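You operate a simulated robot arm through the tools that you are given. There is no shell and no other tool. Be economical: measure what you need, move in short steps, check, and stop when the job is done.

The job below is to be done with a simulated robot arm. You get a single attempt, and the scene is never put back.

JOB
Wipe the smear off the cold oven's door and the oil ring off the worktop over it.
Fine: use the orange sponge, wetted in the bowl of soapy water; sponge back where it lay; leave knobs and keys alone.

It is judged by the outcome, as a careful person would: the job done as asked, and still so three seconds after it is handed in. It fails if anything else is knocked over, pushed out of place, dropped, spilled or broken.

ROBOT AND FRAMES
A 7-joint arm with a two-finger parallel gripper, fixed in place. Base frame: the origin is at the foot of the arm, x ahead of it, y to its left, z up. Lengths are in m, angles in degrees, forces in N, time in s.
With the tool pointing down near the work surface it reaches from about 0.46 to 0.92 m from the base axis. Its first joint turns from -115.0 to 115.0 degrees. Payload 3.91 kg.
The TCP is the grasp point between the finger pads, 0.03 m short of the fingertips. In the tool frame z runs along the fingers and y along their closing line. The gripper opens to 0.11 m. The fingers are 0.02 m wide and 0.01 m thick; the gripper's body (0.048 by 0.112 m) begins 0.055 m behind the TCP.
Orientation is that of the tool frame in the base frame, as a unit quaternion [w, x, y, z]. With the fingers straight down and closing along the base's y, the tool's x points along the base's -x, its y along +y and its z along -z.

CONTROLS
- The arm moves only by the tool arm_command. Its argument "deltas" is a list of rows, each an object (a shift or turn left out is 0, a gripper value left out holds the last) with "rot": the turn, a rotation vector about the base's x, y, z in units of 90 degrees (1.0 is 90 degrees), a list of three; "offset": the shift along the base's x, y, z in units of 250 mm (1.0 is 250 mm), a list of three; "claw": the opening, from 0 (shut) to 1 (fully open). In form: [{"rot": [wx, wy, wz], "offset": [dx, dy, dz], "claw": claw}, ...]. A call has 1 to 10 rows; each row is the pose to reach, as a shift and turn from the pose commanded when the call began. A call with a number of a shift or a turn outside -1 to 1 is refused whole. A row lasts 0.2 s, in which the tool goes at most 0.05 m and 8.6 degrees; a call with a longer step from one row to the next is refused whole, and so is a gripper value outside its range. Where a pose cannot be reached the arm comes as near as it can. A force on the tool above 80 N (or 10 N above the force at the start of the call, whichever is more), or a blocked arm, ends the call early, and 0.2 s more pass. Each finger travels about 0.153 m/s and halts on what it meets, pressing with about 20 N; the grip force reading is that of the motor and also rises with nothing between the fingers. The clock runs only during rows and for 0.2 s after the last one: add rows that repeat a pose to give the fingers time. It gives the time, the measured TCP pose, the force on the tool (base axes), the opening and the grip force at its end, in the units of the frame above (readings bear some noise).
- Cameras (640 x 400 px; columns grow to the right, rows downward): "scene" is fixed at [0.051, -0.6486, 1.4864]; the picture's right is [0.61, -0.79, 0.00], its down [-0.44, -0.34, -0.83] and it looks along [0.66, 0.51, -0.56] (base axes); focal length 363 px, centre (320, 200). "wrist" rides on the gripper at [0.072, 0.017, -0.103] in the tool frame; the picture's right is [-0.23, 0.97, 0.00], its down [-0.76, -0.18, -0.62] and it looks along [-0.61, -0.14, 0.78] (tool axes); focal length 222 px, centre (320, 200). There is no depth. A picture from a camera that has moved, and an enlarged one, comes with that camera's place and axes in the base frame and with its lens.
- snapshot(camera): a new picture of that camera. The clock stands still meanwhile.
- slide_trunk(by): slides the trunk up (or, below 0, down) by that many m; the arm rides with it, the base frame stays. It gives what a move gives, with no picture.
- close_up(camera, box): a new picture of the part [left, top, right, bottom] of that camera's present view, enlarged. The clock stands still meanwhile.
- job_done(): hands the job in; it is judged then, once.

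Go step by step. Nothing tells you positions but the pictures and the camera data: compare them with the known pose of the tool, close in by small moves and look again before you grip or let go. The budget is 120 turns and 64 pictures, counting those below and the enlarged ones. Unless the task says otherwise, let go and move clear before handing in, and close with one line.

The tools are called after "Call:" as name(argument=value, ...) on one line, values as JSON. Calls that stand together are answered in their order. arm_command: Moves the arm, as the interface text tells. Its arguments: {"type":"object","properties":{"deltas":{"type":"array","items":{"type":"object","properties":{"rot":{"type":"array","items":{"type":"number"}},"offset":{"type":"array","items":{"type":"number"}},"claw":{"type":"number"}}}}},"required":["deltas"]} The other tools are called the same way: slide_trunk (by) slides the trunk up or down; snapshot (camera) takes a picture; close_up (camera, box) takes an enlarged picture of a part of a camera's view; job_done () hands the job in.

At the start:

```text
t: 0.0
ee_pos: [0.4777, 0.1262, 1.1713]
tcp_rot: [0.0, 0.001, 1.0, 0.0]
force: [0.7, 0.3, -0.6]
opening: 0.1101
grasp_force: 0.0
trunk travel left (down, up): [-0.85, 0.14]
```

scene: 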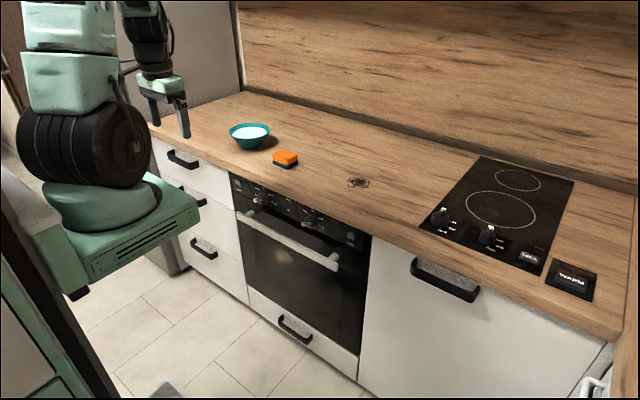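
wrist: 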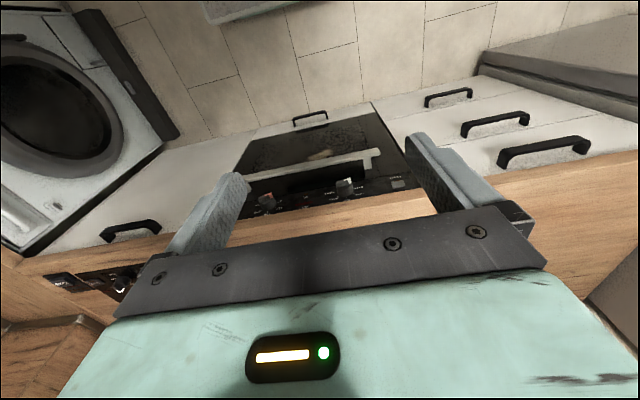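

I see the bowl near (0.85, 0.29), the sponge near (0.84, 0.11) and the oil ring near (0.89, -0.15), with the worktop's front edge at about x = 0.69. I'll take closer views of the sponge, the ring and the oven door.

Call:
close_up(camera="scene", box=[220, 110, 400, 222])

Call:
close_up(camera="scene", box=[220, 165, 400, 385])

Call:
close_up(camera="wrist", box=[200, 90, 440, 240])

```text
3.56 times, centred on (310, 166) of scene
camera zoom: at [0.051, -0.6486, 1.4864], right [0.61, -0.79, 0.0], down [-0.44, -0.34, -0.83], along [0.66, 0.51, -0.56], focal length 1292 px, centre (356, 321)
```

zoom: 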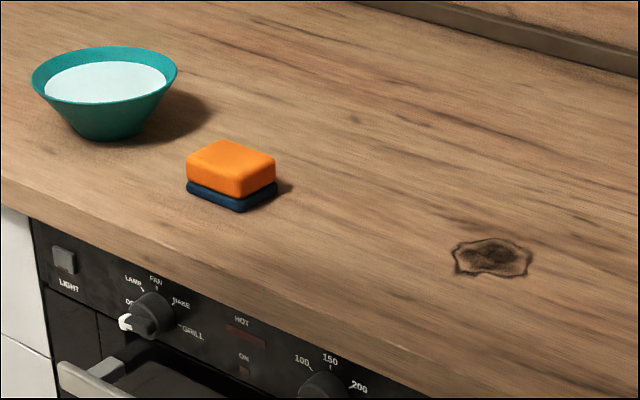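

```text
1.82 times, centred on (310, 275) of scene
camera zoom: at [0.051, -0.6486, 1.4864], right [0.61, -0.79, 0.0], down [-0.44, -0.34, -0.83], along [0.66, 0.51, -0.56], focal length 660 px, centre (338, 64)
```

zoom: 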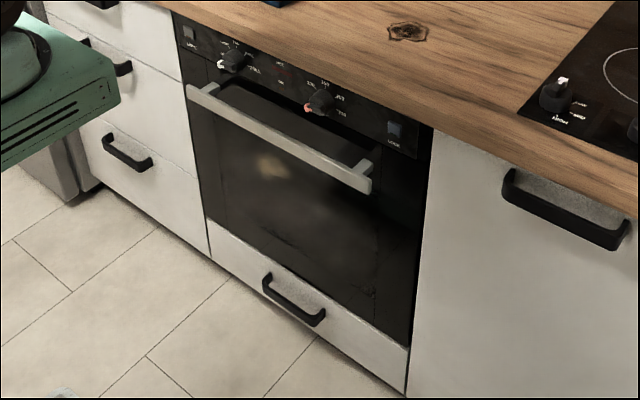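

```text
2.67 times, centred on (320, 165) of wrist
camera zoom: at [0.4051, 0.1451, 1.2722], right [0.23, 0.97, 0.0], down [0.76, -0.18, 0.62], along [0.61, -0.14, -0.78], focal length 592 px, centre (320, 293)
```

zoom: 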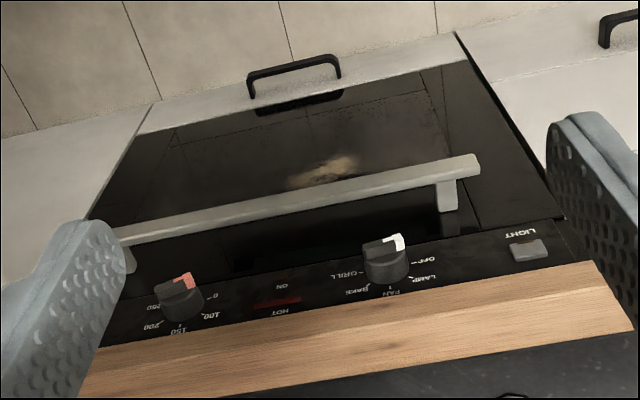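

The smear triangulates to about (0.765, 0.07, 0.555), below the handle, on a door plane set back behind the worktop edge at about x = 0.73. I'll move above the sponge and measure it.

Call:
arm_command(deltas=[{"offset": [0.16, 0, 0]}, {"offset": [0.33, 0, 0]}, {"offset": [0.5, 0, 0]}, {"offset": [0.67, -0.02, 0]}, {"offset": [0.84, -0.04, 0]}, {"offset": [1.0, -0.06, 0]}])

Call:
snapshot(camera="wrist")

Call:
snapshot(camera="scene")

```text
t: 1.4
ee_pos: [0.727, 0.112, 1.1668]
tcp_rot: [0.0, 0.0, 1.0, 0.0]
force: [0.3, -0.6, 1.0]
opening: 0.1103
grasp_force: 0.1
trunk travel left (down, up): [-0.85, 0.14]
```

```text
58 pictures are left
camera wrist: at [0.6544, 0.1301, 1.2706], right [0.23, 0.97, 0.0], down [0.76, -0.18, 0.62], along [0.61, -0.14, -0.78], focal length 222 px, centre (320, 200)
```

wrist: 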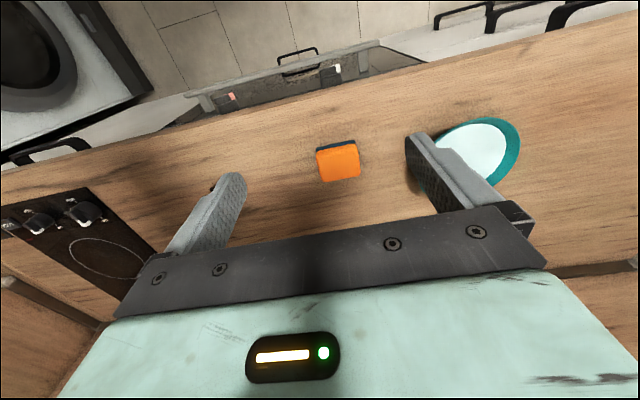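

```text
57 pictures are left
```

scene: 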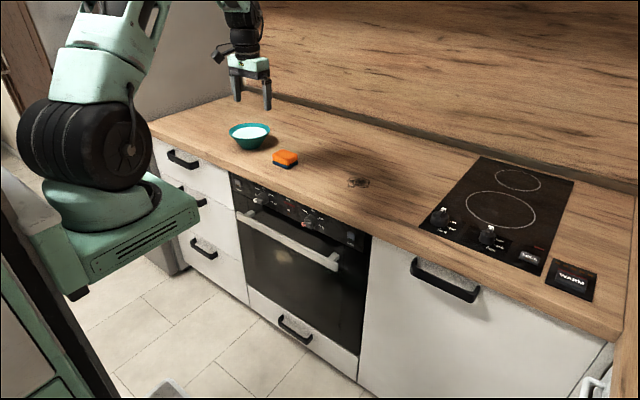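

The sponge top is at about (0.84, 0.115). I'll enlarge it to get its size and its angle.

Call:
close_up(camera="wrist", box=[290, 125, 386, 185])

Call:
close_up(camera="scene", box=[262, 142, 310, 172])

Call:
close_up(camera="scene", box=[236, 200, 364, 320])

```text
6.67 times, centred on (338, 155) of wrist
camera zoom: at [0.6544, 0.1301, 1.2706], right [0.23, 0.97, 0.0], down [0.76, -0.18, 0.62], along [0.61, -0.14, -0.78], focal length 1481 px, centre (200, 500)
```

zoom: 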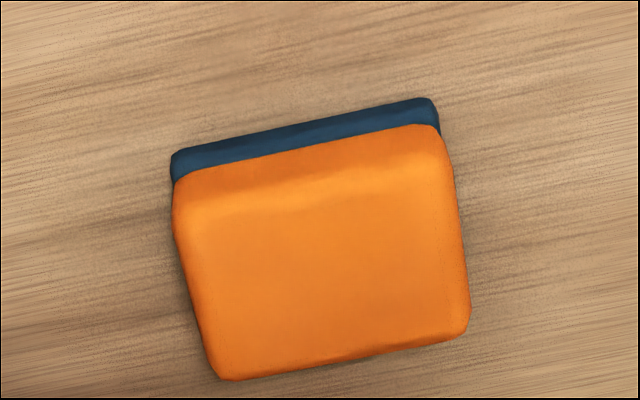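

```text
13.33 times, centred on (286, 157) of scene
camera zoom: at [0.051, -0.6486, 1.4864], right [0.61, -0.79, 0.0], down [-0.44, -0.34, -0.83], along [0.66, 0.51, -0.56], focal length 4843 px, centre (773, 773)
```

zoom: 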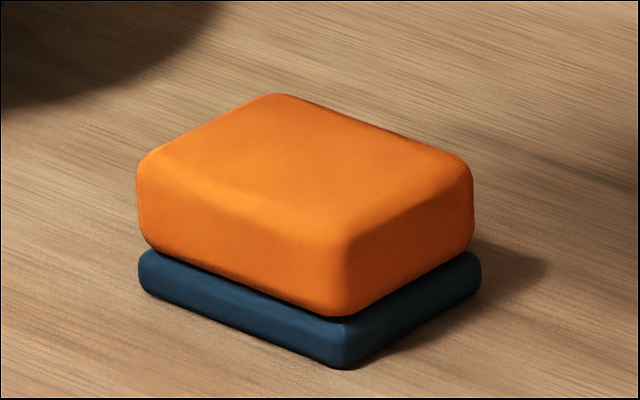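

```text
3.33 times, centred on (300, 260) of scene
camera zoom: at [0.051, -0.6486, 1.4864], right [0.61, -0.79, 0.0], down [-0.44, -0.34, -0.83], along [0.66, 0.51, -0.56], focal length 1211 px, centre (387, 0)
```

zoom: 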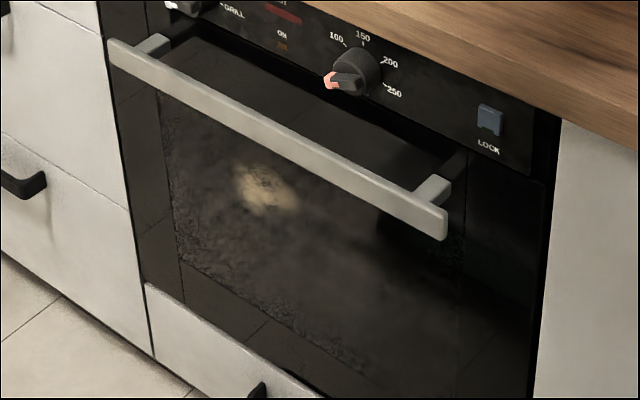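

The sponge is about 0.067 in y by 0.048 in x by 0.042 high, square to the axes and centred near (0.842, 0.113). I'll come over it and stop above to check the alignment.

Call:
arm_command(deltas=[{"offset": [0.15, 0, 0]}, {"offset": [0.3, 0, -0.1]}, {"offset": [0.45, 0.008, -0.2]}, {"offset": [0.46, 0.008, -0.35]}, {"offset": [0.46, 0.008, -0.5]}, {"offset": [0.46, 0.008, -0.6]}, {"offset": [0.46, 0.008, -0.6]}])

Call:
snapshot(camera="wrist")

Call:
close_up(camera="scene", box=[220, 80, 348, 180])

```text
t: 3.0
ee_pos: [0.8435, 0.1128, 1.0193]
tcp_rot: [0.0, 0.0, 1.0, 0.0]
force: [0.6, 0.4, -0.7]
opening: 0.1102
grasp_force: 0.0
trunk travel left (down, up): [-0.85, 0.14]
```

```text
53 pictures are left
camera wrist: at [0.7705, 0.1318, 1.1212], right [0.23, 0.97, 0.0], down [0.76, -0.18, 0.62], along [0.61, -0.14, -0.78], focal length 222 px, centre (320, 200)
```

wrist: 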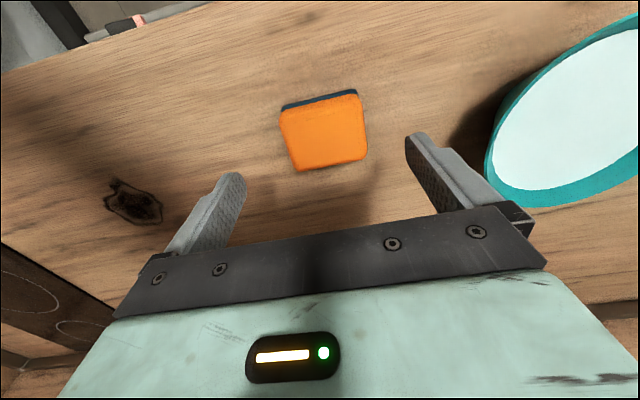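

```text
4.00 times, centred on (284, 130) of scene
camera zoom: at [0.051, -0.6486, 1.4864], right [0.61, -0.79, 0.0], down [-0.44, -0.34, -0.83], along [0.66, 0.51, -0.56], focal length 1453 px, centre (464, 480)
```

zoom: 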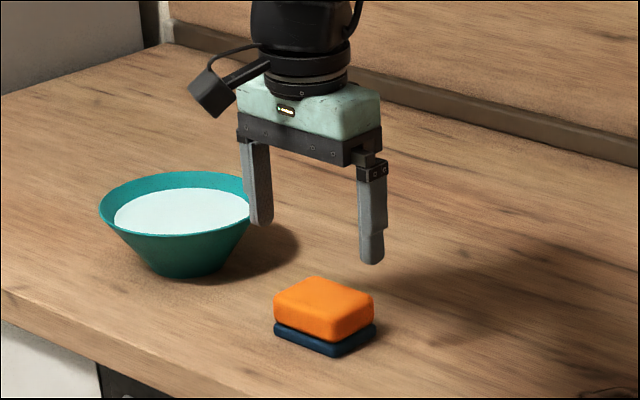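

The wrist view puts the sponge about 5 mm left of the gripper's centre plane and square to it. I'll shift, descend with the fingertips about 14 mm above the worktop, and close.

Call:
arm_command(deltas=[{"offset": [-0.006, 0.02, -0.1]}, {"offset": [-0.006, 0.02, -0.2]}, {"offset": [-0.006, 0.02, -0.3]}, {"offset": [-0.006, 0.02, -0.3]}])

Call:
snapshot(camera="wrist")

Call:
close_up(camera="scene", box=[236, 110, 332, 185])

```text
t: 4.0
ee_pos: [0.8408, 0.1187, 0.9461]
tcp_rot: [-0.001, 0.0, 1.0, 0.0]
force: [-0.9, -0.1, 0.3]
opening: 0.1099
grasp_force: 0.1
trunk travel left (down, up): [-0.85, 0.14]
```

```text
51 pictures are left
camera wrist: at [0.7672, 0.1376, 1.0466], right [0.23, 0.97, 0.0], down [0.76, -0.18, 0.62], along [0.61, -0.14, -0.78], focal length 222 px, centre (320, 200)
```

wrist: 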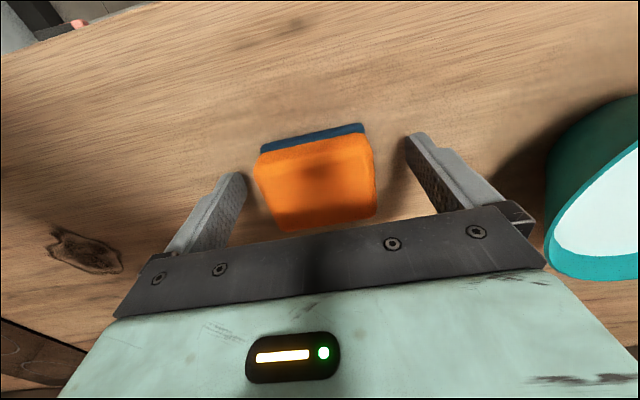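

```text
5.33 times, centred on (284, 148) of scene
camera zoom: at [0.051, -0.6486, 1.4864], right [0.61, -0.79, 0.0], down [-0.44, -0.34, -0.83], along [0.66, 0.51, -0.56], focal length 1937 px, centre (512, 480)
```

zoom: 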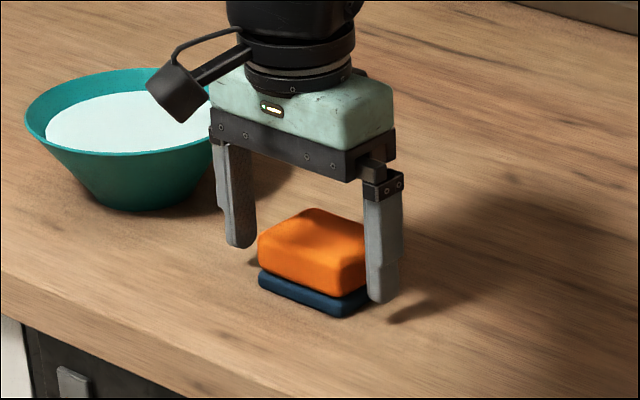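

The fingers straddle the sponge and are centred on it, so I'll close on it.

Call:
arm_command(deltas=[{"claw": 0.6}, {"claw": 0.5}, {"claw": 0.4}, {"claw": 0.4}])

Call:
snapshot(camera="wrist")

```text
t: 5.0
ee_pos: [0.8404, 0.1195, 0.946]
tcp_rot: [0.0, 0.0, 1.0, 0.0]
force: [0.1, -0.4, -0.6]
opening: 0.0709
grasp_force: 19.8
trunk travel left (down, up): [-0.85, 0.14]
```

```text
49 pictures are left
camera wrist: at [0.7672, 0.1376, 1.0469], right [0.23, 0.97, 0.0], down [0.76, -0.18, 0.62], along [0.61, -0.14, -0.78], focal length 222 px, centre (320, 200)
```

wrist: 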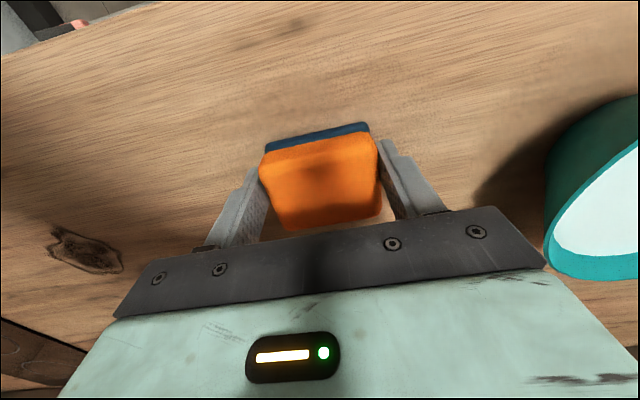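

The sponge is gripped at 0.071, with its bottom 46 mm below the TCP. I'll lift it and look at the bowl.

Call:
arm_command(deltas=[{"offset": [0, 0, 0.15]}, {"offset": [0, 0, 0.3]}, {"offset": [0, 0, 0.45]}, {"offset": [0, 0, 0.6]}, {"offset": [0, 0, 0.6]}])

Call:
snapshot(camera="wrist")

Call:
close_up(camera="scene", box=[210, 70, 338, 170])

```text
t: 6.2
ee_pos: [0.8409, 0.118, 1.097]
tcp_rot: [0.0, 0.0, 1.0, 0.0]
force: [-0.3, 0.1, -0.4]
opening: 0.071
grasp_force: 19.9
trunk travel left (down, up): [-0.85, 0.14]
```

```text
48 pictures are left
camera wrist: at [0.7686, 0.1358, 1.199], right [0.23, 0.97, 0.0], down [0.76, -0.18, 0.62], along [0.61, -0.14, -0.78], focal length 222 px, centre (320, 200)
```

wrist: 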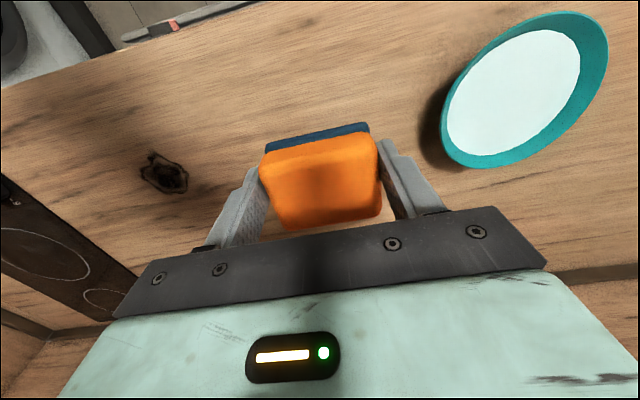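

```text
4.00 times, centred on (274, 120) of scene
camera zoom: at [0.051, -0.6486, 1.4864], right [0.61, -0.79, 0.0], down [-0.44, -0.34, -0.83], along [0.66, 0.51, -0.56], focal length 1453 px, centre (504, 520)
```

zoom: 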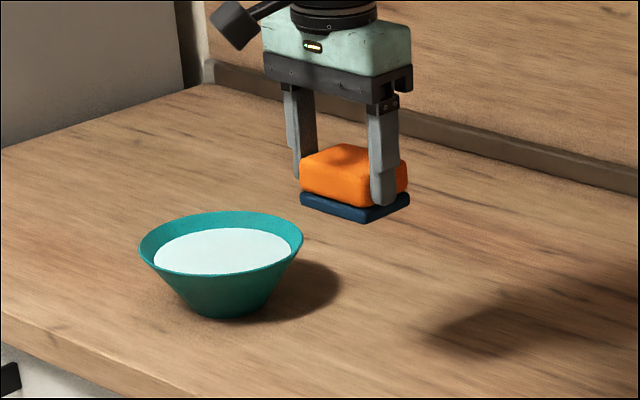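

The sponge is held well. The bowl's centre reads as about (0.867, 0.315), so I'll move above it at this height and re-measure.

Call:
arm_command(deltas=[{"offset": [0, 0.18, 0]}, {"offset": [0.02, 0.36, 0]}, {"offset": [0.05, 0.54, 0]}, {"offset": [0.08, 0.7, 0]}, {"offset": [0.09, 0.78, 0]}, {"offset": [0.09, 0.78, 0]}])

Call:
snapshot(camera="wrist")

Call:
close_up(camera="scene", box=[190, 60, 318, 160])

```text
t: 7.6
ee_pos: [0.822, 0.2838, 1.0928]
tcp_rot: [0.0, 0.001, 1.0, 0.001]
force: [1.0, 0.1, -0.7]
opening: 0.0709
grasp_force: 19.8
out of reach, approached as far as the arm can: row 3, 4, 5, 6
trunk travel left (down, up): [-0.85, 0.14]
```

```text
46 pictures are left
camera wrist: at [0.7484, 0.3013, 1.194], right [0.23, 0.97, 0.0], down [0.76, -0.18, 0.62], along [0.61, -0.14, -0.78], focal length 222 px, centre (320, 200)
```

wrist: 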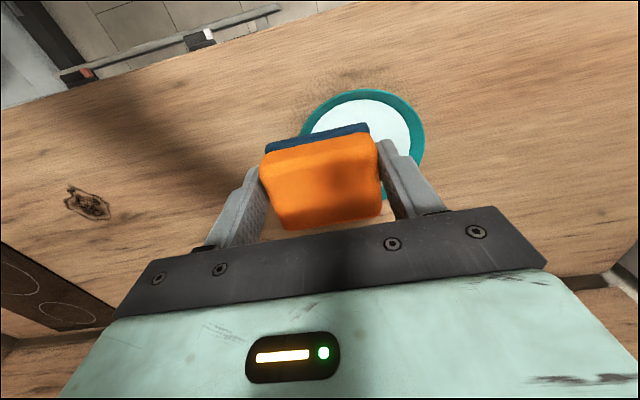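

```text
4.00 times, centred on (254, 110) of scene
camera zoom: at [0.051, -0.6486, 1.4864], right [0.61, -0.79, 0.0], down [-0.44, -0.34, -0.83], along [0.66, 0.51, -0.56], focal length 1453 px, centre (584, 560)
```

zoom: 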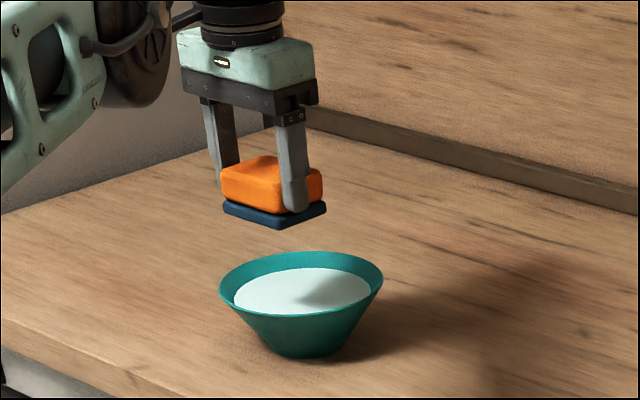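

The arm ran out of reach at this height, since reach is greater lower down. Raising the trunk while keeping the tool's height should give the same relief, so I'll do that.

Call:
slide_trunk(by=0.12)

```text
t: 9.1
ee_pos: [0.8205, 0.2851, 1.2116]
tcp_rot: [0.0, 0.0, 1.0, 0.0]
force: [0.9, 1.1, 0.1]
opening: 0.0709
grasp_force: 20.0
trunk travel left (down, up): [-0.97, 0.02]
```

Call:
arm_command(deltas=[{"offset": [0, 0, -0.15]}, {"offset": [0, 0, -0.3]}, {"offset": [0, 0, -0.45]}, {"offset": [0, 0, -0.5]}, {"offset": [0, 0, -0.5]}])

```text
t: 10.3
ee_pos: [0.8146, 0.2801, 1.0876]
tcp_rot: [0.001, 0.0, 1.0, 0.0]
force: [0.3, -0.9, -0.4]
opening: 0.0708
grasp_force: 20.0
out of reach, approached as far as the arm can: row 2, 3, 4, 5
trunk travel left (down, up): [-0.97, 0.02]
```

Raising the trunk lost reach rather than gaining it, so I'll go the other way. I'll back off, lift, lower the trunk and compare.

Call:
arm_command(deltas=[{"offset": [-0.1, -0.1, 0.05]}, {"offset": [-0.2, -0.2, 0.15]}, {"offset": [-0.3, -0.3, 0.3]}, {"offset": [-0.35, -0.35, 0.45]}, {"offset": [-0.4, -0.4, 0.6]}, {"offset": [-0.4, -0.4, 0.75]}, {"offset": [-0.4, -0.4, 0.75]}])

```text
refused: row 3 steps farther than a row can; nothing moved
```

Call:
arm_command(deltas=[{"offset": [-0.1, -0.1, 0.05]}, {"offset": [-0.2, -0.2, 0.15]}, {"offset": [-0.3, -0.28, 0.25]}, {"offset": [-0.35, -0.35, 0.4]}, {"offset": [-0.4, -0.4, 0.55]}, {"offset": [-0.4, -0.4, 0.7]}, {"offset": [-0.4, -0.4, 0.7]}])

```text
t: 11.9
ee_pos: [0.8298, 0.2539, 1.2807]
tcp_rot: [-0.001, 0.001, 1.0, 0.0]
force: [0.0, -0.2, 0.1]
opening: 0.0707
grasp_force: 20.5
out of reach, approached as far as the arm can: row 1, 2, 3, 4, 5, 6, 7
trunk travel left (down, up): [-0.97, 0.02]
```

Call:
snapshot(camera="scene")

Call:
arm_command(deltas=[{"offset": [0, 0, 0]}, {"offset": [0, 0, 0]}])

```text
44 pictures are left
```

scene: 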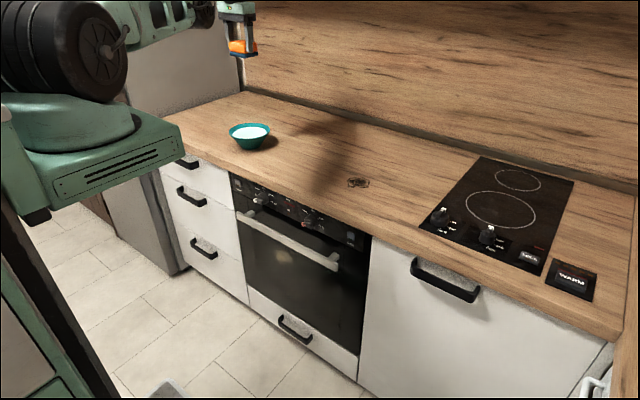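

```text
t: 12.5
ee_pos: [0.8311, 0.255, 1.2798]
tcp_rot: [-0.001, 0.001, 1.0, 0.0]
force: [0.6, 0.1, -0.3]
opening: 0.0709
grasp_force: 20.4
trunk travel left (down, up): [-0.97, 0.02]
```

The tool is high and clear of everything. I'll back off in x and y to see how the arm follows from here.

Call:
arm_command(deltas=[{"offset": [-0.12, -0.12, 0]}, {"offset": [-0.24, -0.24, 0]}, {"offset": [-0.36, -0.36, 0]}, {"offset": [-0.48, -0.48, 0]}, {"offset": [-0.48, -0.48, 0]}])

```text
t: 13.7
ee_pos: [0.8512, 0.2098, 1.3027]
tcp_rot: [0.0, -0.001, 1.0, 0.0]
force: [0.7, -0.1, -0.1]
opening: 0.0712
grasp_force: 19.7
out of reach, approached as far as the arm can: row 1, 2, 3, 4, 5
trunk travel left (down, up): [-0.97, 0.02]
```

Call:
slide_trunk(by=-0.12)

Call:
arm_command(deltas=[{"offset": [0, 0, 0.05]}, {"offset": [0, 0, 0.05]}])

```text
t: 15.2
ee_pos: [0.851, 0.2099, 1.1822]
tcp_rot: [0.0, 0.0, 1.0, -0.001]
force: [-0.3, 0.3, -0.3]
opening: 0.0711
grasp_force: 20.2
trunk travel left (down, up): [-0.85, 0.14]
```

```text
t: 15.8
ee_pos: [0.8519, 0.209, 1.1931]
tcp_rot: [-0.001, 0.0, 1.0, -0.001]
force: [-0.7, 0.0, -0.3]
opening: 0.0707
grasp_force: 20.3
trunk travel left (down, up): [-0.85, 0.14]
```

Call:
arm_command(deltas=[{"offset": [-0.1, 0, 0]}, {"offset": [-0.2, 0, 0]}, {"offset": [-0.2, 0, 0]}])

```text
t: 16.6
ee_pos: [0.8382, 0.2268, 1.2009]
tcp_rot: [-0.001, 0.0, 1.0, -0.001]
force: [0.0, -0.2, -0.7]
opening: 0.0707
grasp_force: 19.8
out of reach, approached as far as the arm can: row 1, 2, 3
trunk travel left (down, up): [-0.85, 0.14]
```

The arm seems to be at full stretch and slides along its limit instead of bending. I'll try tilting the tool while pulling inward and up to free the elbow.

Call:
arm_command(deltas=[{"offset": [-0.1, -0.03, 0.1], "rot": [0, -0.09, 0]}, {"offset": [-0.2, -0.05, 0.2], "rot": [0, -0.18, 0]}, {"offset": [-0.3, -0.08, 0.25], "rot": [0, -0.27, 0]}, {"offset": [-0.3, -0.08, 0.25], "rot": [0, -0.27, 0]}])

Call:
snapshot(camera="scene")

```text
t: 17.6
ee_pos: [0.8655, 0.2802, 1.3018]
tcp_rot: [0.21, 0.001, 0.978, 0.0]
force: [-0.3, -0.2, -1.0]
opening: 0.071
grasp_force: 19.8
out of reach, approached as far as the arm can: row 1, 2, 3, 4
trunk travel left (down, up): [-0.85, 0.14]
```

```text
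43 pictures are left
```

scene: 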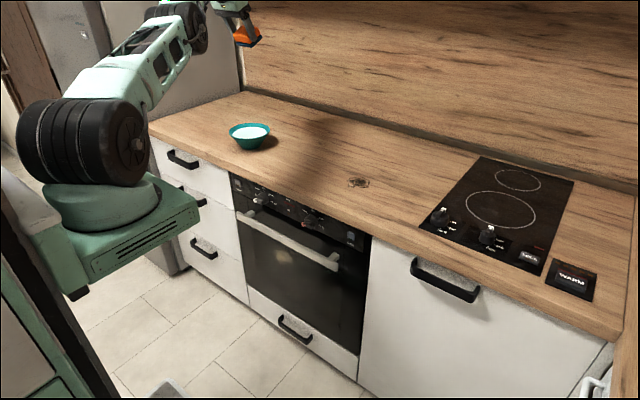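

The forearm and upper arm look straight. I'll pull in directly along the arm's line, toward the shoulder, and hold that for a while so the elbow can break.

Call:
arm_command(deltas=[{"offset": [-0.17, -0.06, -0.06]}, {"offset": [-0.34, -0.11, -0.12]}, {"offset": [-0.51, -0.17, -0.19]}, {"offset": [-0.68, -0.22, -0.25]}, {"offset": [-0.84, -0.28, -0.31]}, {"offset": [-0.84, -0.28, -0.31]}, {"offset": [-0.84, -0.28, -0.31]}, {"offset": [-0.84, -0.28, -0.31]}, {"offset": [-0.84, -0.28, -0.31]}])

```text
t: 19.6
ee_pos: [0.8102, 0.3505, 1.2921]
tcp_rot: [0.209, 0.0, 0.978, -0.001]
force: [-0.5, -1.1, 0.5]
opening: 0.071
grasp_force: 19.7
out of reach, approached as far as the arm can: row 1, 2, 3, 4, 5, 6, 7, 8, 9
trunk travel left (down, up): [-0.85, 0.14]
```

The arm still isn't bending, only rotating on its straight line. I'll first swing sideways away from the bowl along the arc, then try a downward pull, which should bend the elbow its natural way.

Call:
arm_command(deltas=[{"offset": [0.03, -0.15, 0]}, {"offset": [0.06, -0.3, 0]}, {"offset": [0.09, -0.45, 0]}, {"offset": [0.11, -0.6, 0]}, {"offset": [0.12, -0.75, 0]}, {"offset": [0.13, -0.9, 0]}, {"offset": [0.13, -1.0, 0]}, {"offset": [0.0, -1.0, -0.1]}, {"offset": [-0.1, -1.0, -0.2]}, {"offset": [-0.2, -1.0, -0.3]}])

```text
t: 21.8
ee_pos: [0.9317, 0.1829, 1.2679]
tcp_rot: [0.21, 0.001, 0.978, -0.001]
force: [-1.0, -1.2, -0.6]
opening: 0.0707
grasp_force: 19.6
out of reach, approached as far as the arm can: row 1, 2, 3, 4, 5, 6, 7, 8, 9, 10
trunk travel left (down, up): [-0.85, 0.14]
```

Call:
arm_command(deltas=[{"offset": [-0.05, -0.02, -0.15]}, {"offset": [-0.1, -0.04, -0.3]}, {"offset": [-0.15, -0.06, -0.45]}, {"offset": [-0.3, -0.06, -0.55]}, {"offset": [-0.45, -0.06, -0.6]}, {"offset": [-0.6, -0.08, -0.6]}, {"offset": [-0.6, -0.08, -0.6]}, {"offset": [-0.6, -0.08, -0.6]}])

Call:
snapshot(camera="scene")

```text
t: 23.6
ee_pos: [0.9261, 0.242, 1.1374]
tcp_rot: [0.21, 0.0, 0.978, -0.001]
force: [-0.7, 0.4, 0.1]
opening: 0.0708
grasp_force: 19.9
out of reach, approached as far as the arm can: row 1, 2, 3, 4, 5, 6, 7, 8
trunk travel left (down, up): [-0.85, 0.14]
```

```text
42 pictures are left
```

scene: 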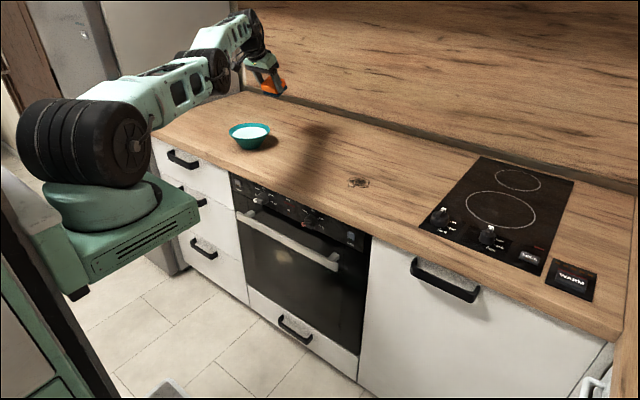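

Call:
arm_command(deltas=[{"offset": [-0.02, 0, 0.1], "rot": [0, -0.09, 0]}, {"offset": [-0.04, 0, 0.2], "rot": [0, -0.18, 0]}, {"offset": [-0.06, 0, 0.3], "rot": [0, -0.27, 0]}, {"offset": [-0.08, 0, 0.3], "rot": [0, -0.36, 0]}, {"offset": [-0.1, 0, 0.3], "rot": [0, -0.45, 0]}, {"offset": [-0.1, 0, 0.3], "rot": [0, -0.45, 0]}])

Call:
snapshot(camera="scene")

```text
t: 25.0
ee_pos: [0.9845, 0.3087, 1.2204]
tcp_rot: [0.536, 0.001, 0.844, -0.001]
force: [-0.6, 0.0, -0.2]
opening: 0.0709
grasp_force: 20.1
out of reach, approached as far as the arm can: row 1, 2, 3, 4, 5, 6
trunk travel left (down, up): [-0.85, 0.14]
```

```text
41 pictures are left
```

scene: 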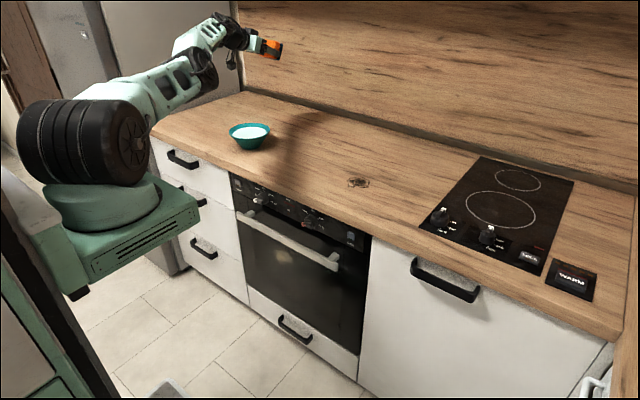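

The elbow now looks visibly bent, slightly below the line. I'll command inward from here.

Call:
arm_command(deltas=[{"offset": [-0.15, -0.05, 0]}, {"offset": [-0.3, -0.1, 0]}, {"offset": [-0.45, -0.15, 0]}, {"offset": [-0.6, -0.2, 0]}, {"offset": [-0.6, -0.2, 0]}, {"offset": [-0.6, -0.2, 0]}])

```text
t: 26.4
ee_pos: [0.9553, 0.3441, 1.2304]
tcp_rot: [0.535, 0.001, 0.845, -0.001]
force: [0.8, -0.6, 0.1]
opening: 0.0708
grasp_force: 20.3
out of reach, approached as far as the arm can: row 1, 2, 3, 4, 5, 6
trunk travel left (down, up): [-0.85, 0.14]
```

I think the elbow has gone through straight to its wrong side and is resting on a limit, so pulling inward is blocked. I'll reach outward to straighten it while swinging toward y = 0.1, away from the bowl.

Call:
arm_command(deltas=[{"offset": [0.13, -0.13, 0]}, {"offset": [0.26, -0.26, 0]}, {"offset": [0.39, -0.39, 0]}, {"offset": [0.52, -0.52, 0]}, {"offset": [0.65, -0.65, 0]}, {"offset": [0.78, -0.78, 0]}, {"offset": [0.9, -0.9, 0]}, {"offset": [0.9, -1.0, 0]}, {"offset": [0.9, -1.0, 0]}])

Call:
snapshot(camera="scene")

```text
t: 28.4
ee_pos: [1.0956, 0.0904, 1.2374]
tcp_rot: [0.534, 0.001, 0.845, -0.001]
force: [0.4, -0.1, -0.3]
opening: 0.0708
grasp_force: 20.2
out of reach, approached as far as the arm can: row 2, 3, 4, 5, 6, 7, 8, 9
trunk travel left (down, up): [-0.85, 0.14]
```

```text
40 pictures are left
```

scene: 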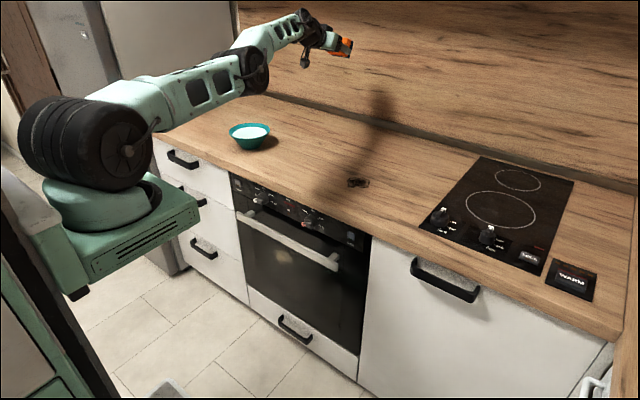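

Call:
arm_command(deltas=[{"offset": [0.02, 0, -0.18]}, {"offset": [0.02, 0, -0.36]}, {"offset": [0.0, 0, -0.54]}, {"offset": [-0.05, 0, -0.7]}, {"offset": [-0.15, 0, -0.8]}, {"offset": [-0.3, 0, -0.8]}, {"offset": [-0.45, 0, -0.8]}, {"offset": [-0.6, 0, -0.8]}, {"offset": [-0.6, 0, -0.8]}])

Call:
snapshot(camera="scene")

```text
t: 30.4
ee_pos: [0.9408, 0.0897, 1.0418]
tcp_rot: [0.535, 0.001, 0.845, -0.001]
force: [0.5, -0.6, -0.5]
opening: 0.071
grasp_force: 20.2
trunk travel left (down, up): [-0.85, 0.14]
```

```text
39 pictures are left
```

scene: 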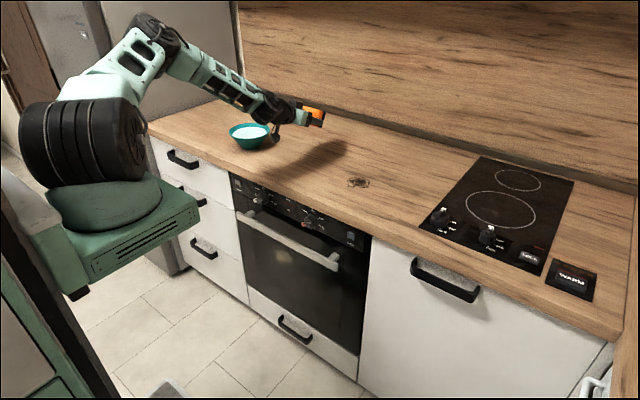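

The elbow is up again and the pose is fully reached. From now on I'll stay well inside reach and tilt the tool about 20° outward for the bowl. First I'll retract, lift and rotate.

Call:
arm_command(deltas=[{"offset": [-0.1, 0.03, 0.1], "rot": [0, 0.09, 0]}, {"offset": [-0.2, 0.06, 0.2], "rot": [0, 0.18, 0]}, {"offset": [-0.3, 0.09, 0.3], "rot": [0, 0.27, 0]}, {"offset": [-0.4, 0.12, 0.36], "rot": [0, 0.36, 0]}, {"offset": [-0.5, 0.15, 0.36], "rot": [0, 0.44, 0]}, {"offset": [-0.56, 0.18, 0.36], "rot": [0, 0.5, 0]}, {"offset": [-0.56, 0.18, 0.36], "rot": [0, 0.5, 0]}])

Call:
snapshot(camera="wrist")

```text
t: 32.0
ee_pos: [0.7992, 0.1351, 1.131]
tcp_rot: [0.171, 0.0, 0.985, 0.0]
force: [-0.4, 0.7, -0.5]
opening: 0.0708
grasp_force: 20.1
trunk travel left (down, up): [-0.85, 0.14]
```

```text
38 pictures are left
camera wrist: at [0.6964, 0.1531, 1.202], right [0.21, 0.97, 0.08], down [0.51, -0.18, 0.84], along [0.83, -0.14, -0.53], focal length 222 px, centre (320, 200)
```

wrist: 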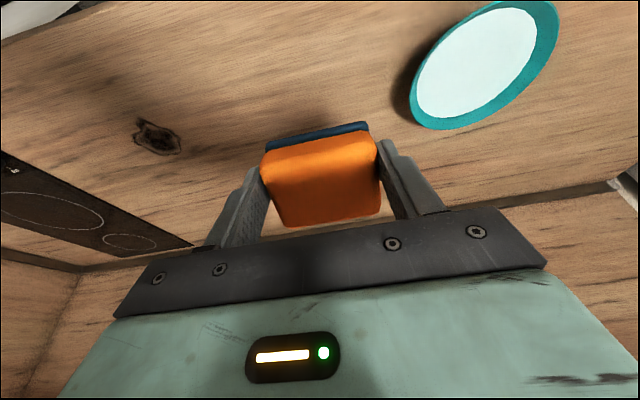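

The tilt is 20° and the bowl re-measures at about (0.863, 0.320). I'll move above it and look.

Call:
arm_command(deltas=[{"offset": [0.04, 0.15, 0]}, {"offset": [0.08, 0.3, 0]}, {"offset": [0.12, 0.45, 0]}, {"offset": [0.16, 0.6, 0]}, {"offset": [0.19, 0.73, -0.05]}, {"offset": [0.19, 0.73, -0.2]}, {"offset": [0.19, 0.73, -0.32]}, {"offset": [0.19, 0.73, -0.32]}])

Call:
snapshot(camera="wrist")

Call:
close_up(camera="scene", box=[190, 70, 318, 170])

```text
t: 33.8
ee_pos: [0.8474, 0.3178, 1.0488]
tcp_rot: [0.171, 0.0, 0.985, 0.0]
force: [0.2, -0.2, 0.0]
opening: 0.071
grasp_force: 20.2
trunk travel left (down, up): [-0.85, 0.14]
```

```text
37 pictures are left
camera wrist: at [0.7437, 0.3357, 1.1218], right [0.21, 0.97, 0.08], down [0.51, -0.18, 0.84], along [0.84, -0.14, -0.53], focal length 222 px, centre (320, 200)
```

wrist: 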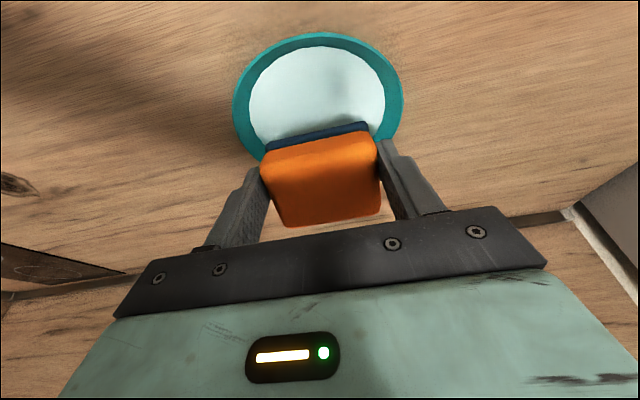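

```text
4.00 times, centred on (254, 120) of scene
camera zoom: at [0.051, -0.6486, 1.4864], right [0.61, -0.79, 0.0], down [-0.44, -0.34, -0.83], along [0.66, 0.51, -0.56], focal length 1453 px, centre (584, 520)
```

zoom: 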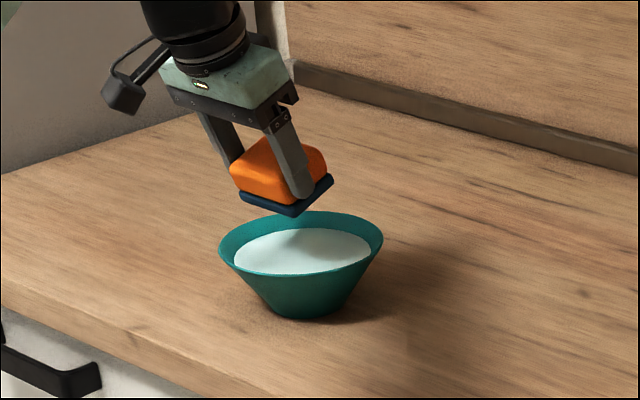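

The sponge is centred over the bowl, so I'll lower it slowly into the water.

Call:
arm_command(deltas=[{"offset": [-0.005, 0.01, -0.08]}, {"offset": [-0.005, 0.01, -0.16]}, {"offset": [-0.005, 0.01, -0.22]}, {"offset": [-0.005, 0.01, -0.26]}, {"offset": [-0.005, 0.01, -0.29]}, {"offset": [-0.005, 0.01, -0.29]}])

Call:
snapshot(camera="wrist")

Call:
close_up(camera="scene", box=[200, 90, 296, 165])

```text
t: 35.2
ee_pos: [0.8476, 0.3197, 0.9781]
tcp_rot: [0.173, 0.001, 0.985, 0.001]
force: [-0.4, -2.3, 11.9]
opening: 0.0712
grasp_force: 20.2
trunk travel left (down, up): [-0.85, 0.14]
```

```text
35 pictures are left
camera wrist: at [0.7436, 0.3386, 1.0505], right [0.21, 0.97, 0.08], down [0.5, -0.18, 0.84], along [0.84, -0.14, -0.53], focal length 222 px, centre (320, 200)
```

wrist: 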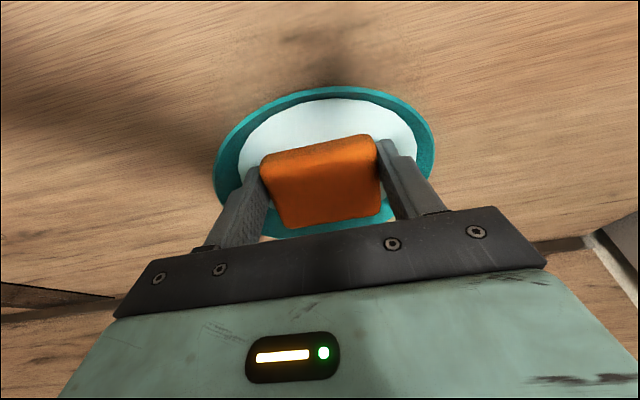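

```text
5.33 times, centred on (248, 128) of scene
camera zoom: at [0.051, -0.6486, 1.4864], right [0.61, -0.79, 0.0], down [-0.44, -0.34, -0.83], along [0.66, 0.51, -0.56], focal length 1937 px, centre (704, 587)
```

zoom: 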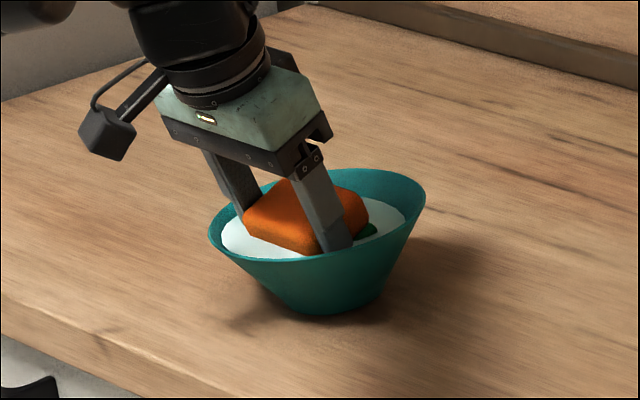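

The sponge has turned darker, so it's wet, and it's touching the bowl with 12 N. I'll lift straight up gently and let it drip over the bowl.

Call:
arm_command(deltas=[{"offset": [0, 0, 0.03]}, {"offset": [0, 0, 0.08]}, {"offset": [0, 0, 0.15]}, {"offset": [0, 0, 0.25]}, {"offset": [0, 0, 0.35]}, {"offset": [0, 0, 0.35]}, {"offset": [0, 0, 0.35]}, {"offset": [0, 0, 0.35]}])

Call:
snapshot(camera="wrist")

Call:
close_up(camera="scene", box=[190, 70, 318, 170])

```text
t: 37.0
ee_pos: [0.8474, 0.3188, 1.0649]
tcp_rot: [0.171, 0.0, 0.985, 0.0]
force: [-0.1, -0.7, -0.4]
opening: 0.0711
grasp_force: 20.5
trunk travel left (down, up): [-0.85, 0.14]
```

```text
33 pictures are left
camera wrist: at [0.7432, 0.3376, 1.1368], right [0.21, 0.97, 0.08], down [0.51, -0.18, 0.84], along [0.84, -0.14, -0.53], focal length 222 px, centre (320, 200)
```

wrist: 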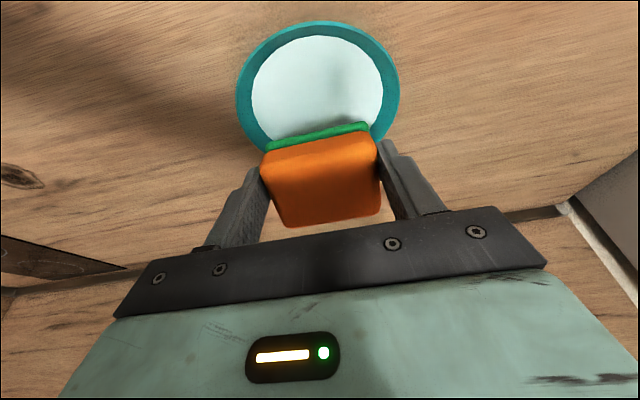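

```text
4.00 times, centred on (254, 120) of scene
camera zoom: at [0.051, -0.6486, 1.4864], right [0.61, -0.79, 0.0], down [-0.44, -0.34, -0.83], along [0.66, 0.51, -0.56], focal length 1453 px, centre (584, 520)
```

zoom: 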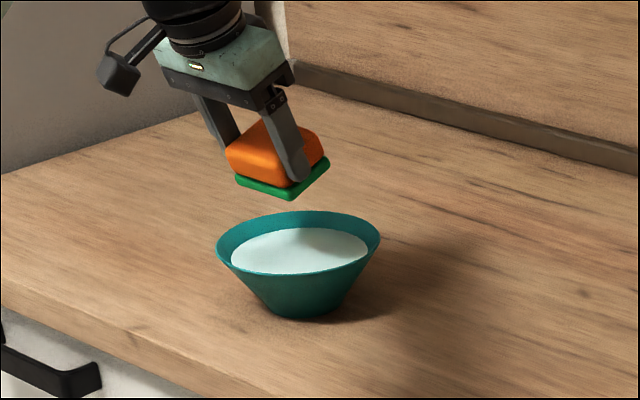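

The pad has gone from navy to green, which marks it as wet, and the bowl hasn't moved. I'll bring the tool upright and head for the ring at about (0.892, -0.143).

Call:
arm_command(deltas=[{"offset": [-0.1, -0.1, 0.03], "rot": [0, 0.05, 0]}, {"offset": [-0.2, -0.2, 0.05], "rot": [0, 0.1, 0]}, {"offset": [-0.3, -0.3, 0.05], "rot": [0, 0.16, 0]}, {"offset": [-0.35, -0.45, 0.05], "rot": [0, 0.219, 0]}, {"offset": [-0.38, -0.62, 0.05], "rot": [0, 0.219, 0]}, {"offset": [-0.38, -0.8, 0.05], "rot": [0, 0.219, 0]}, {"offset": [-0.38, -0.95, 0.05], "rot": [0, 0.219, 0]}, {"offset": [-0.38, -1.0, 0.05], "rot": [0, 0.219, 0]}])

Call:
arm_command(deltas=[{"offset": [0, -0.15, 0], "rot": [0, 0, -0.09]}, {"offset": [0, -0.3, 0], "rot": [0, 0, -0.18]}, {"offset": [0, -0.45, 0], "rot": [0, 0, -0.27]}, {"offset": [0, -0.6, 0], "rot": [0, 0, -0.36]}, {"offset": [0, -0.75, 0], "rot": [0, 0, -0.45]}, {"offset": [0, -0.85, 0], "rot": [0, 0, -0.54]}, {"offset": [0, -0.85, 0], "rot": [0, 0, -0.63]}, {"offset": [0, -0.85, 0], "rot": [0, 0, -0.72]}, {"offset": [0, -0.85, 0], "rot": [0, 0, -0.81]}, {"offset": [0, -0.85, 0], "rot": [0, 0, -0.9]}])

```text
t: 38.8
ee_pos: [0.7503, 0.0689, 1.0753]
tcp_rot: [0.001, 0.0, 1.0, 0.0]
force: [-0.1, -0.8, -1.3]
opening: 0.0708
grasp_force: 20.1
trunk travel left (down, up): [-0.85, 0.14]
```

```text
t: 41.0
ee_pos: [0.7515, -0.1417, 1.0767]
tcp_rot: [0.0, 0.651, 0.759, 0.0]
force: [-1.0, 0.0, 0.0]
opening: 0.0707
grasp_force: 19.3
trunk travel left (down, up): [-0.85, 0.14]
```

I'll finish the yaw, lower to hover height and creep outward over the ring.

Call:
arm_command(deltas=[{"offset": [0.1, 0, -0.1], "rot": [0, 0, -0.09]}, {"offset": [0.2, 0, -0.25], "rot": [0, 0, -0.1]}, {"offset": [0.3, 0, -0.4], "rot": [0, 0, -0.1]}, {"offset": [0.4, 0, -0.45], "rot": [0, 0, -0.1]}, {"offset": [0.46, 0, -0.45], "rot": [0, 0, -0.1]}, {"offset": [0.5, 0, -0.45], "rot": [0, 0, -0.1]}, {"offset": [0.5, 0, -0.45], "rot": [0, 0, -0.1]}])

Call:
snapshot(camera="wrist")

Call:
close_up(camera="scene", box=[290, 110, 418, 210])

```text
t: 42.6
ee_pos: [0.8754, -0.1415, 0.9651]
tcp_rot: [-0.001, 0.708, 0.706, 0.0]
force: [0.5, -0.4, 0.7]
opening: 0.0708
grasp_force: 20.4
trunk travel left (down, up): [-0.85, 0.14]
```

```text
31 pictures are left
camera wrist: at [0.8931, -0.0682, 1.0666], right [0.97, -0.23, 0.0], down [-0.18, -0.76, 0.62], along [-0.14, -0.61, -0.78], focal length 222 px, centre (320, 200)
```

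wrist: 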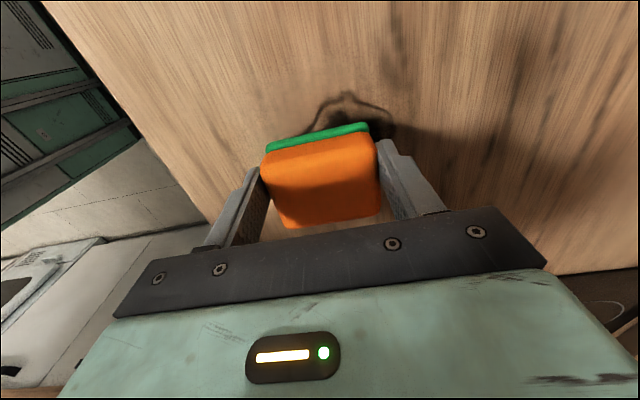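

```text
4.00 times, centred on (354, 160) of scene
camera zoom: at [0.051, -0.6486, 1.4864], right [0.61, -0.79, 0.0], down [-0.44, -0.34, -0.83], along [0.66, 0.51, -0.56], focal length 1453 px, centre (184, 360)
```

zoom: 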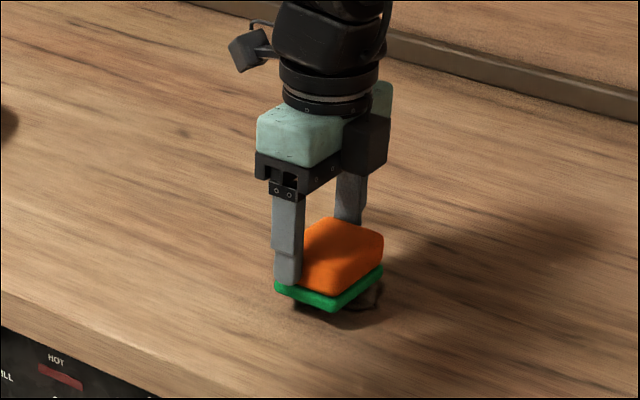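

The ring spans roughly x 0.87–0.934 and y -0.111 to -0.175. I'll start on its near side, lower the sponge to contact, and check the force.

Call:
arm_command(deltas=[{"offset": [0.04, 0.06, 0]}, {"offset": [0.06, 0.08, -0.03]}, {"offset": [0.06, 0.08, -0.06]}, {"offset": [0.06, 0.08, -0.08]}, {"offset": [0.06, 0.08, -0.08]}])

```text
t: 43.8
ee_pos: [0.8908, -0.1227, 0.9468]
tcp_rot: [0.002, 0.708, 0.707, 0.0]
force: [-4.5, 0.4, 19.6]
opening: 0.0711
grasp_force: 20.2
trunk travel left (down, up): [-0.85, 0.14]
```

There's contact at 20 N. I'll do strokes in y with a small step outward.

Call:
arm_command(deltas=[{"offset": [0, -0.08, 0]}, {"offset": [0, -0.16, 0]}, {"offset": [0, -0.22, 0]}, {"offset": [0, -0.12, 0]}, {"offset": [0, 0.0, 0]}, {"offset": [0.04, 0.0, 0]}, {"offset": [0.04, -0.12, 0]}, {"offset": [0.04, -0.22, 0]}, {"offset": [0.04, -0.1, 0]}, {"offset": [0.04, 0.02, 0]}])

Call:
snapshot(camera="wrist")

Call:
close_up(camera="scene", box=[290, 110, 418, 210])

```text
t: 46.0
ee_pos: [0.9, -0.1201, 0.946]
tcp_rot: [0.001, 0.708, 0.706, -0.002]
force: [0.0, -13.5, 18.2]
opening: 0.0709
grasp_force: 19.5
trunk travel left (down, up): [-0.85, 0.14]
```

```text
29 pictures are left
camera wrist: at [0.9171, -0.0462, 1.0476], right [0.97, -0.23, 0.0], down [-0.18, -0.76, 0.63], along [-0.14, -0.61, -0.78], focal length 222 px, centre (320, 200)
```

wrist: 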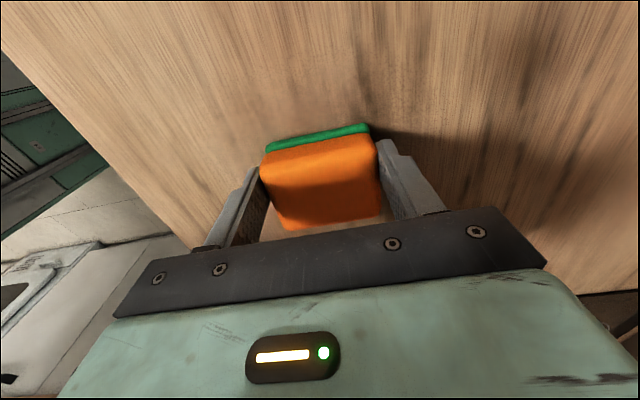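

```text
4.00 times, centred on (354, 160) of scene
camera zoom: at [0.051, -0.6486, 1.4864], right [0.61, -0.79, 0.0], down [-0.44, -0.34, -0.83], along [0.66, 0.51, -0.56], focal length 1453 px, centre (184, 360)
```

zoom: 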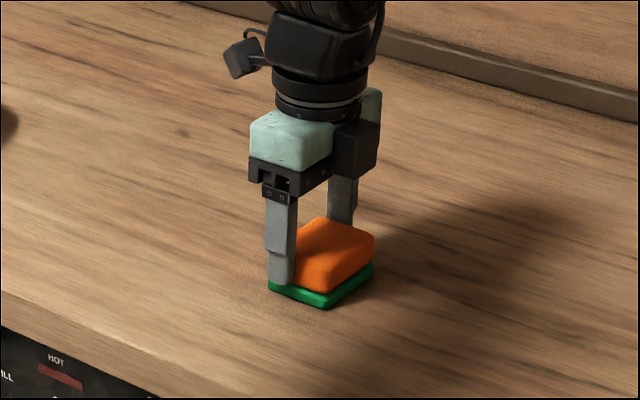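

The ring looks gone in front of the sponge. I'll do one more pass, then lift, retract and check.

Call:
arm_command(deltas=[{"offset": [0, -0.12, 0]}, {"offset": [0, -0.24, 0]}, {"offset": [-0.06, -0.24, 0]}, {"offset": [-0.08, -0.12, 0]}, {"offset": [-0.1, 0.02, 0]}, {"offset": [-0.1, 0.0, 0.06]}, {"offset": [-0.2, 0.0, 0.15]}, {"offset": [-0.35, 0.0, 0.25]}, {"offset": [-0.5, 0.0, 0.35]}, {"offset": [-0.65, 0.0, 0.45]}])

Call:
close_up(camera="scene", box=[290, 110, 418, 210])

Call:
snapshot(camera="wrist")

```text
t: 48.2
ee_pos: [0.7366, -0.1191, 1.0541]
tcp_rot: [0.0, 0.707, 0.707, 0.0]
force: [0.8, 0.3, -0.3]
opening: 0.0708
grasp_force: 19.8
trunk travel left (down, up): [-0.85, 0.14]
```

```text
4.00 times, centred on (354, 160) of scene
camera zoom: at [0.051, -0.6486, 1.4864], right [0.61, -0.79, 0.0], down [-0.44, -0.34, -0.83], along [0.66, 0.51, -0.56], focal length 1453 px, centre (184, 360)
```

zoom: 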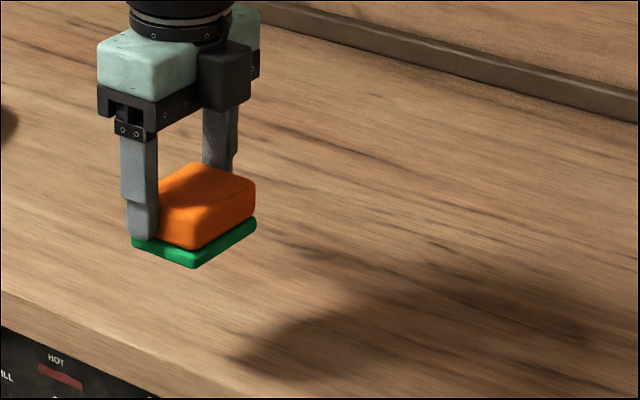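

```text
26 pictures are left
camera wrist: at [0.7534, -0.0446, 1.1582], right [0.97, -0.23, 0.0], down [-0.18, -0.76, 0.62], along [-0.14, -0.61, -0.78], focal length 222 px, centre (320, 200)
```

wrist: 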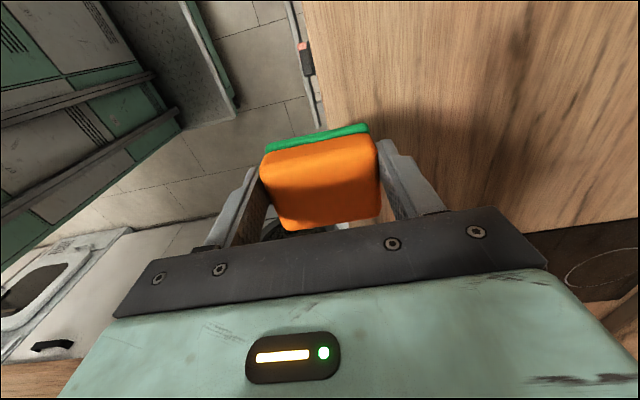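

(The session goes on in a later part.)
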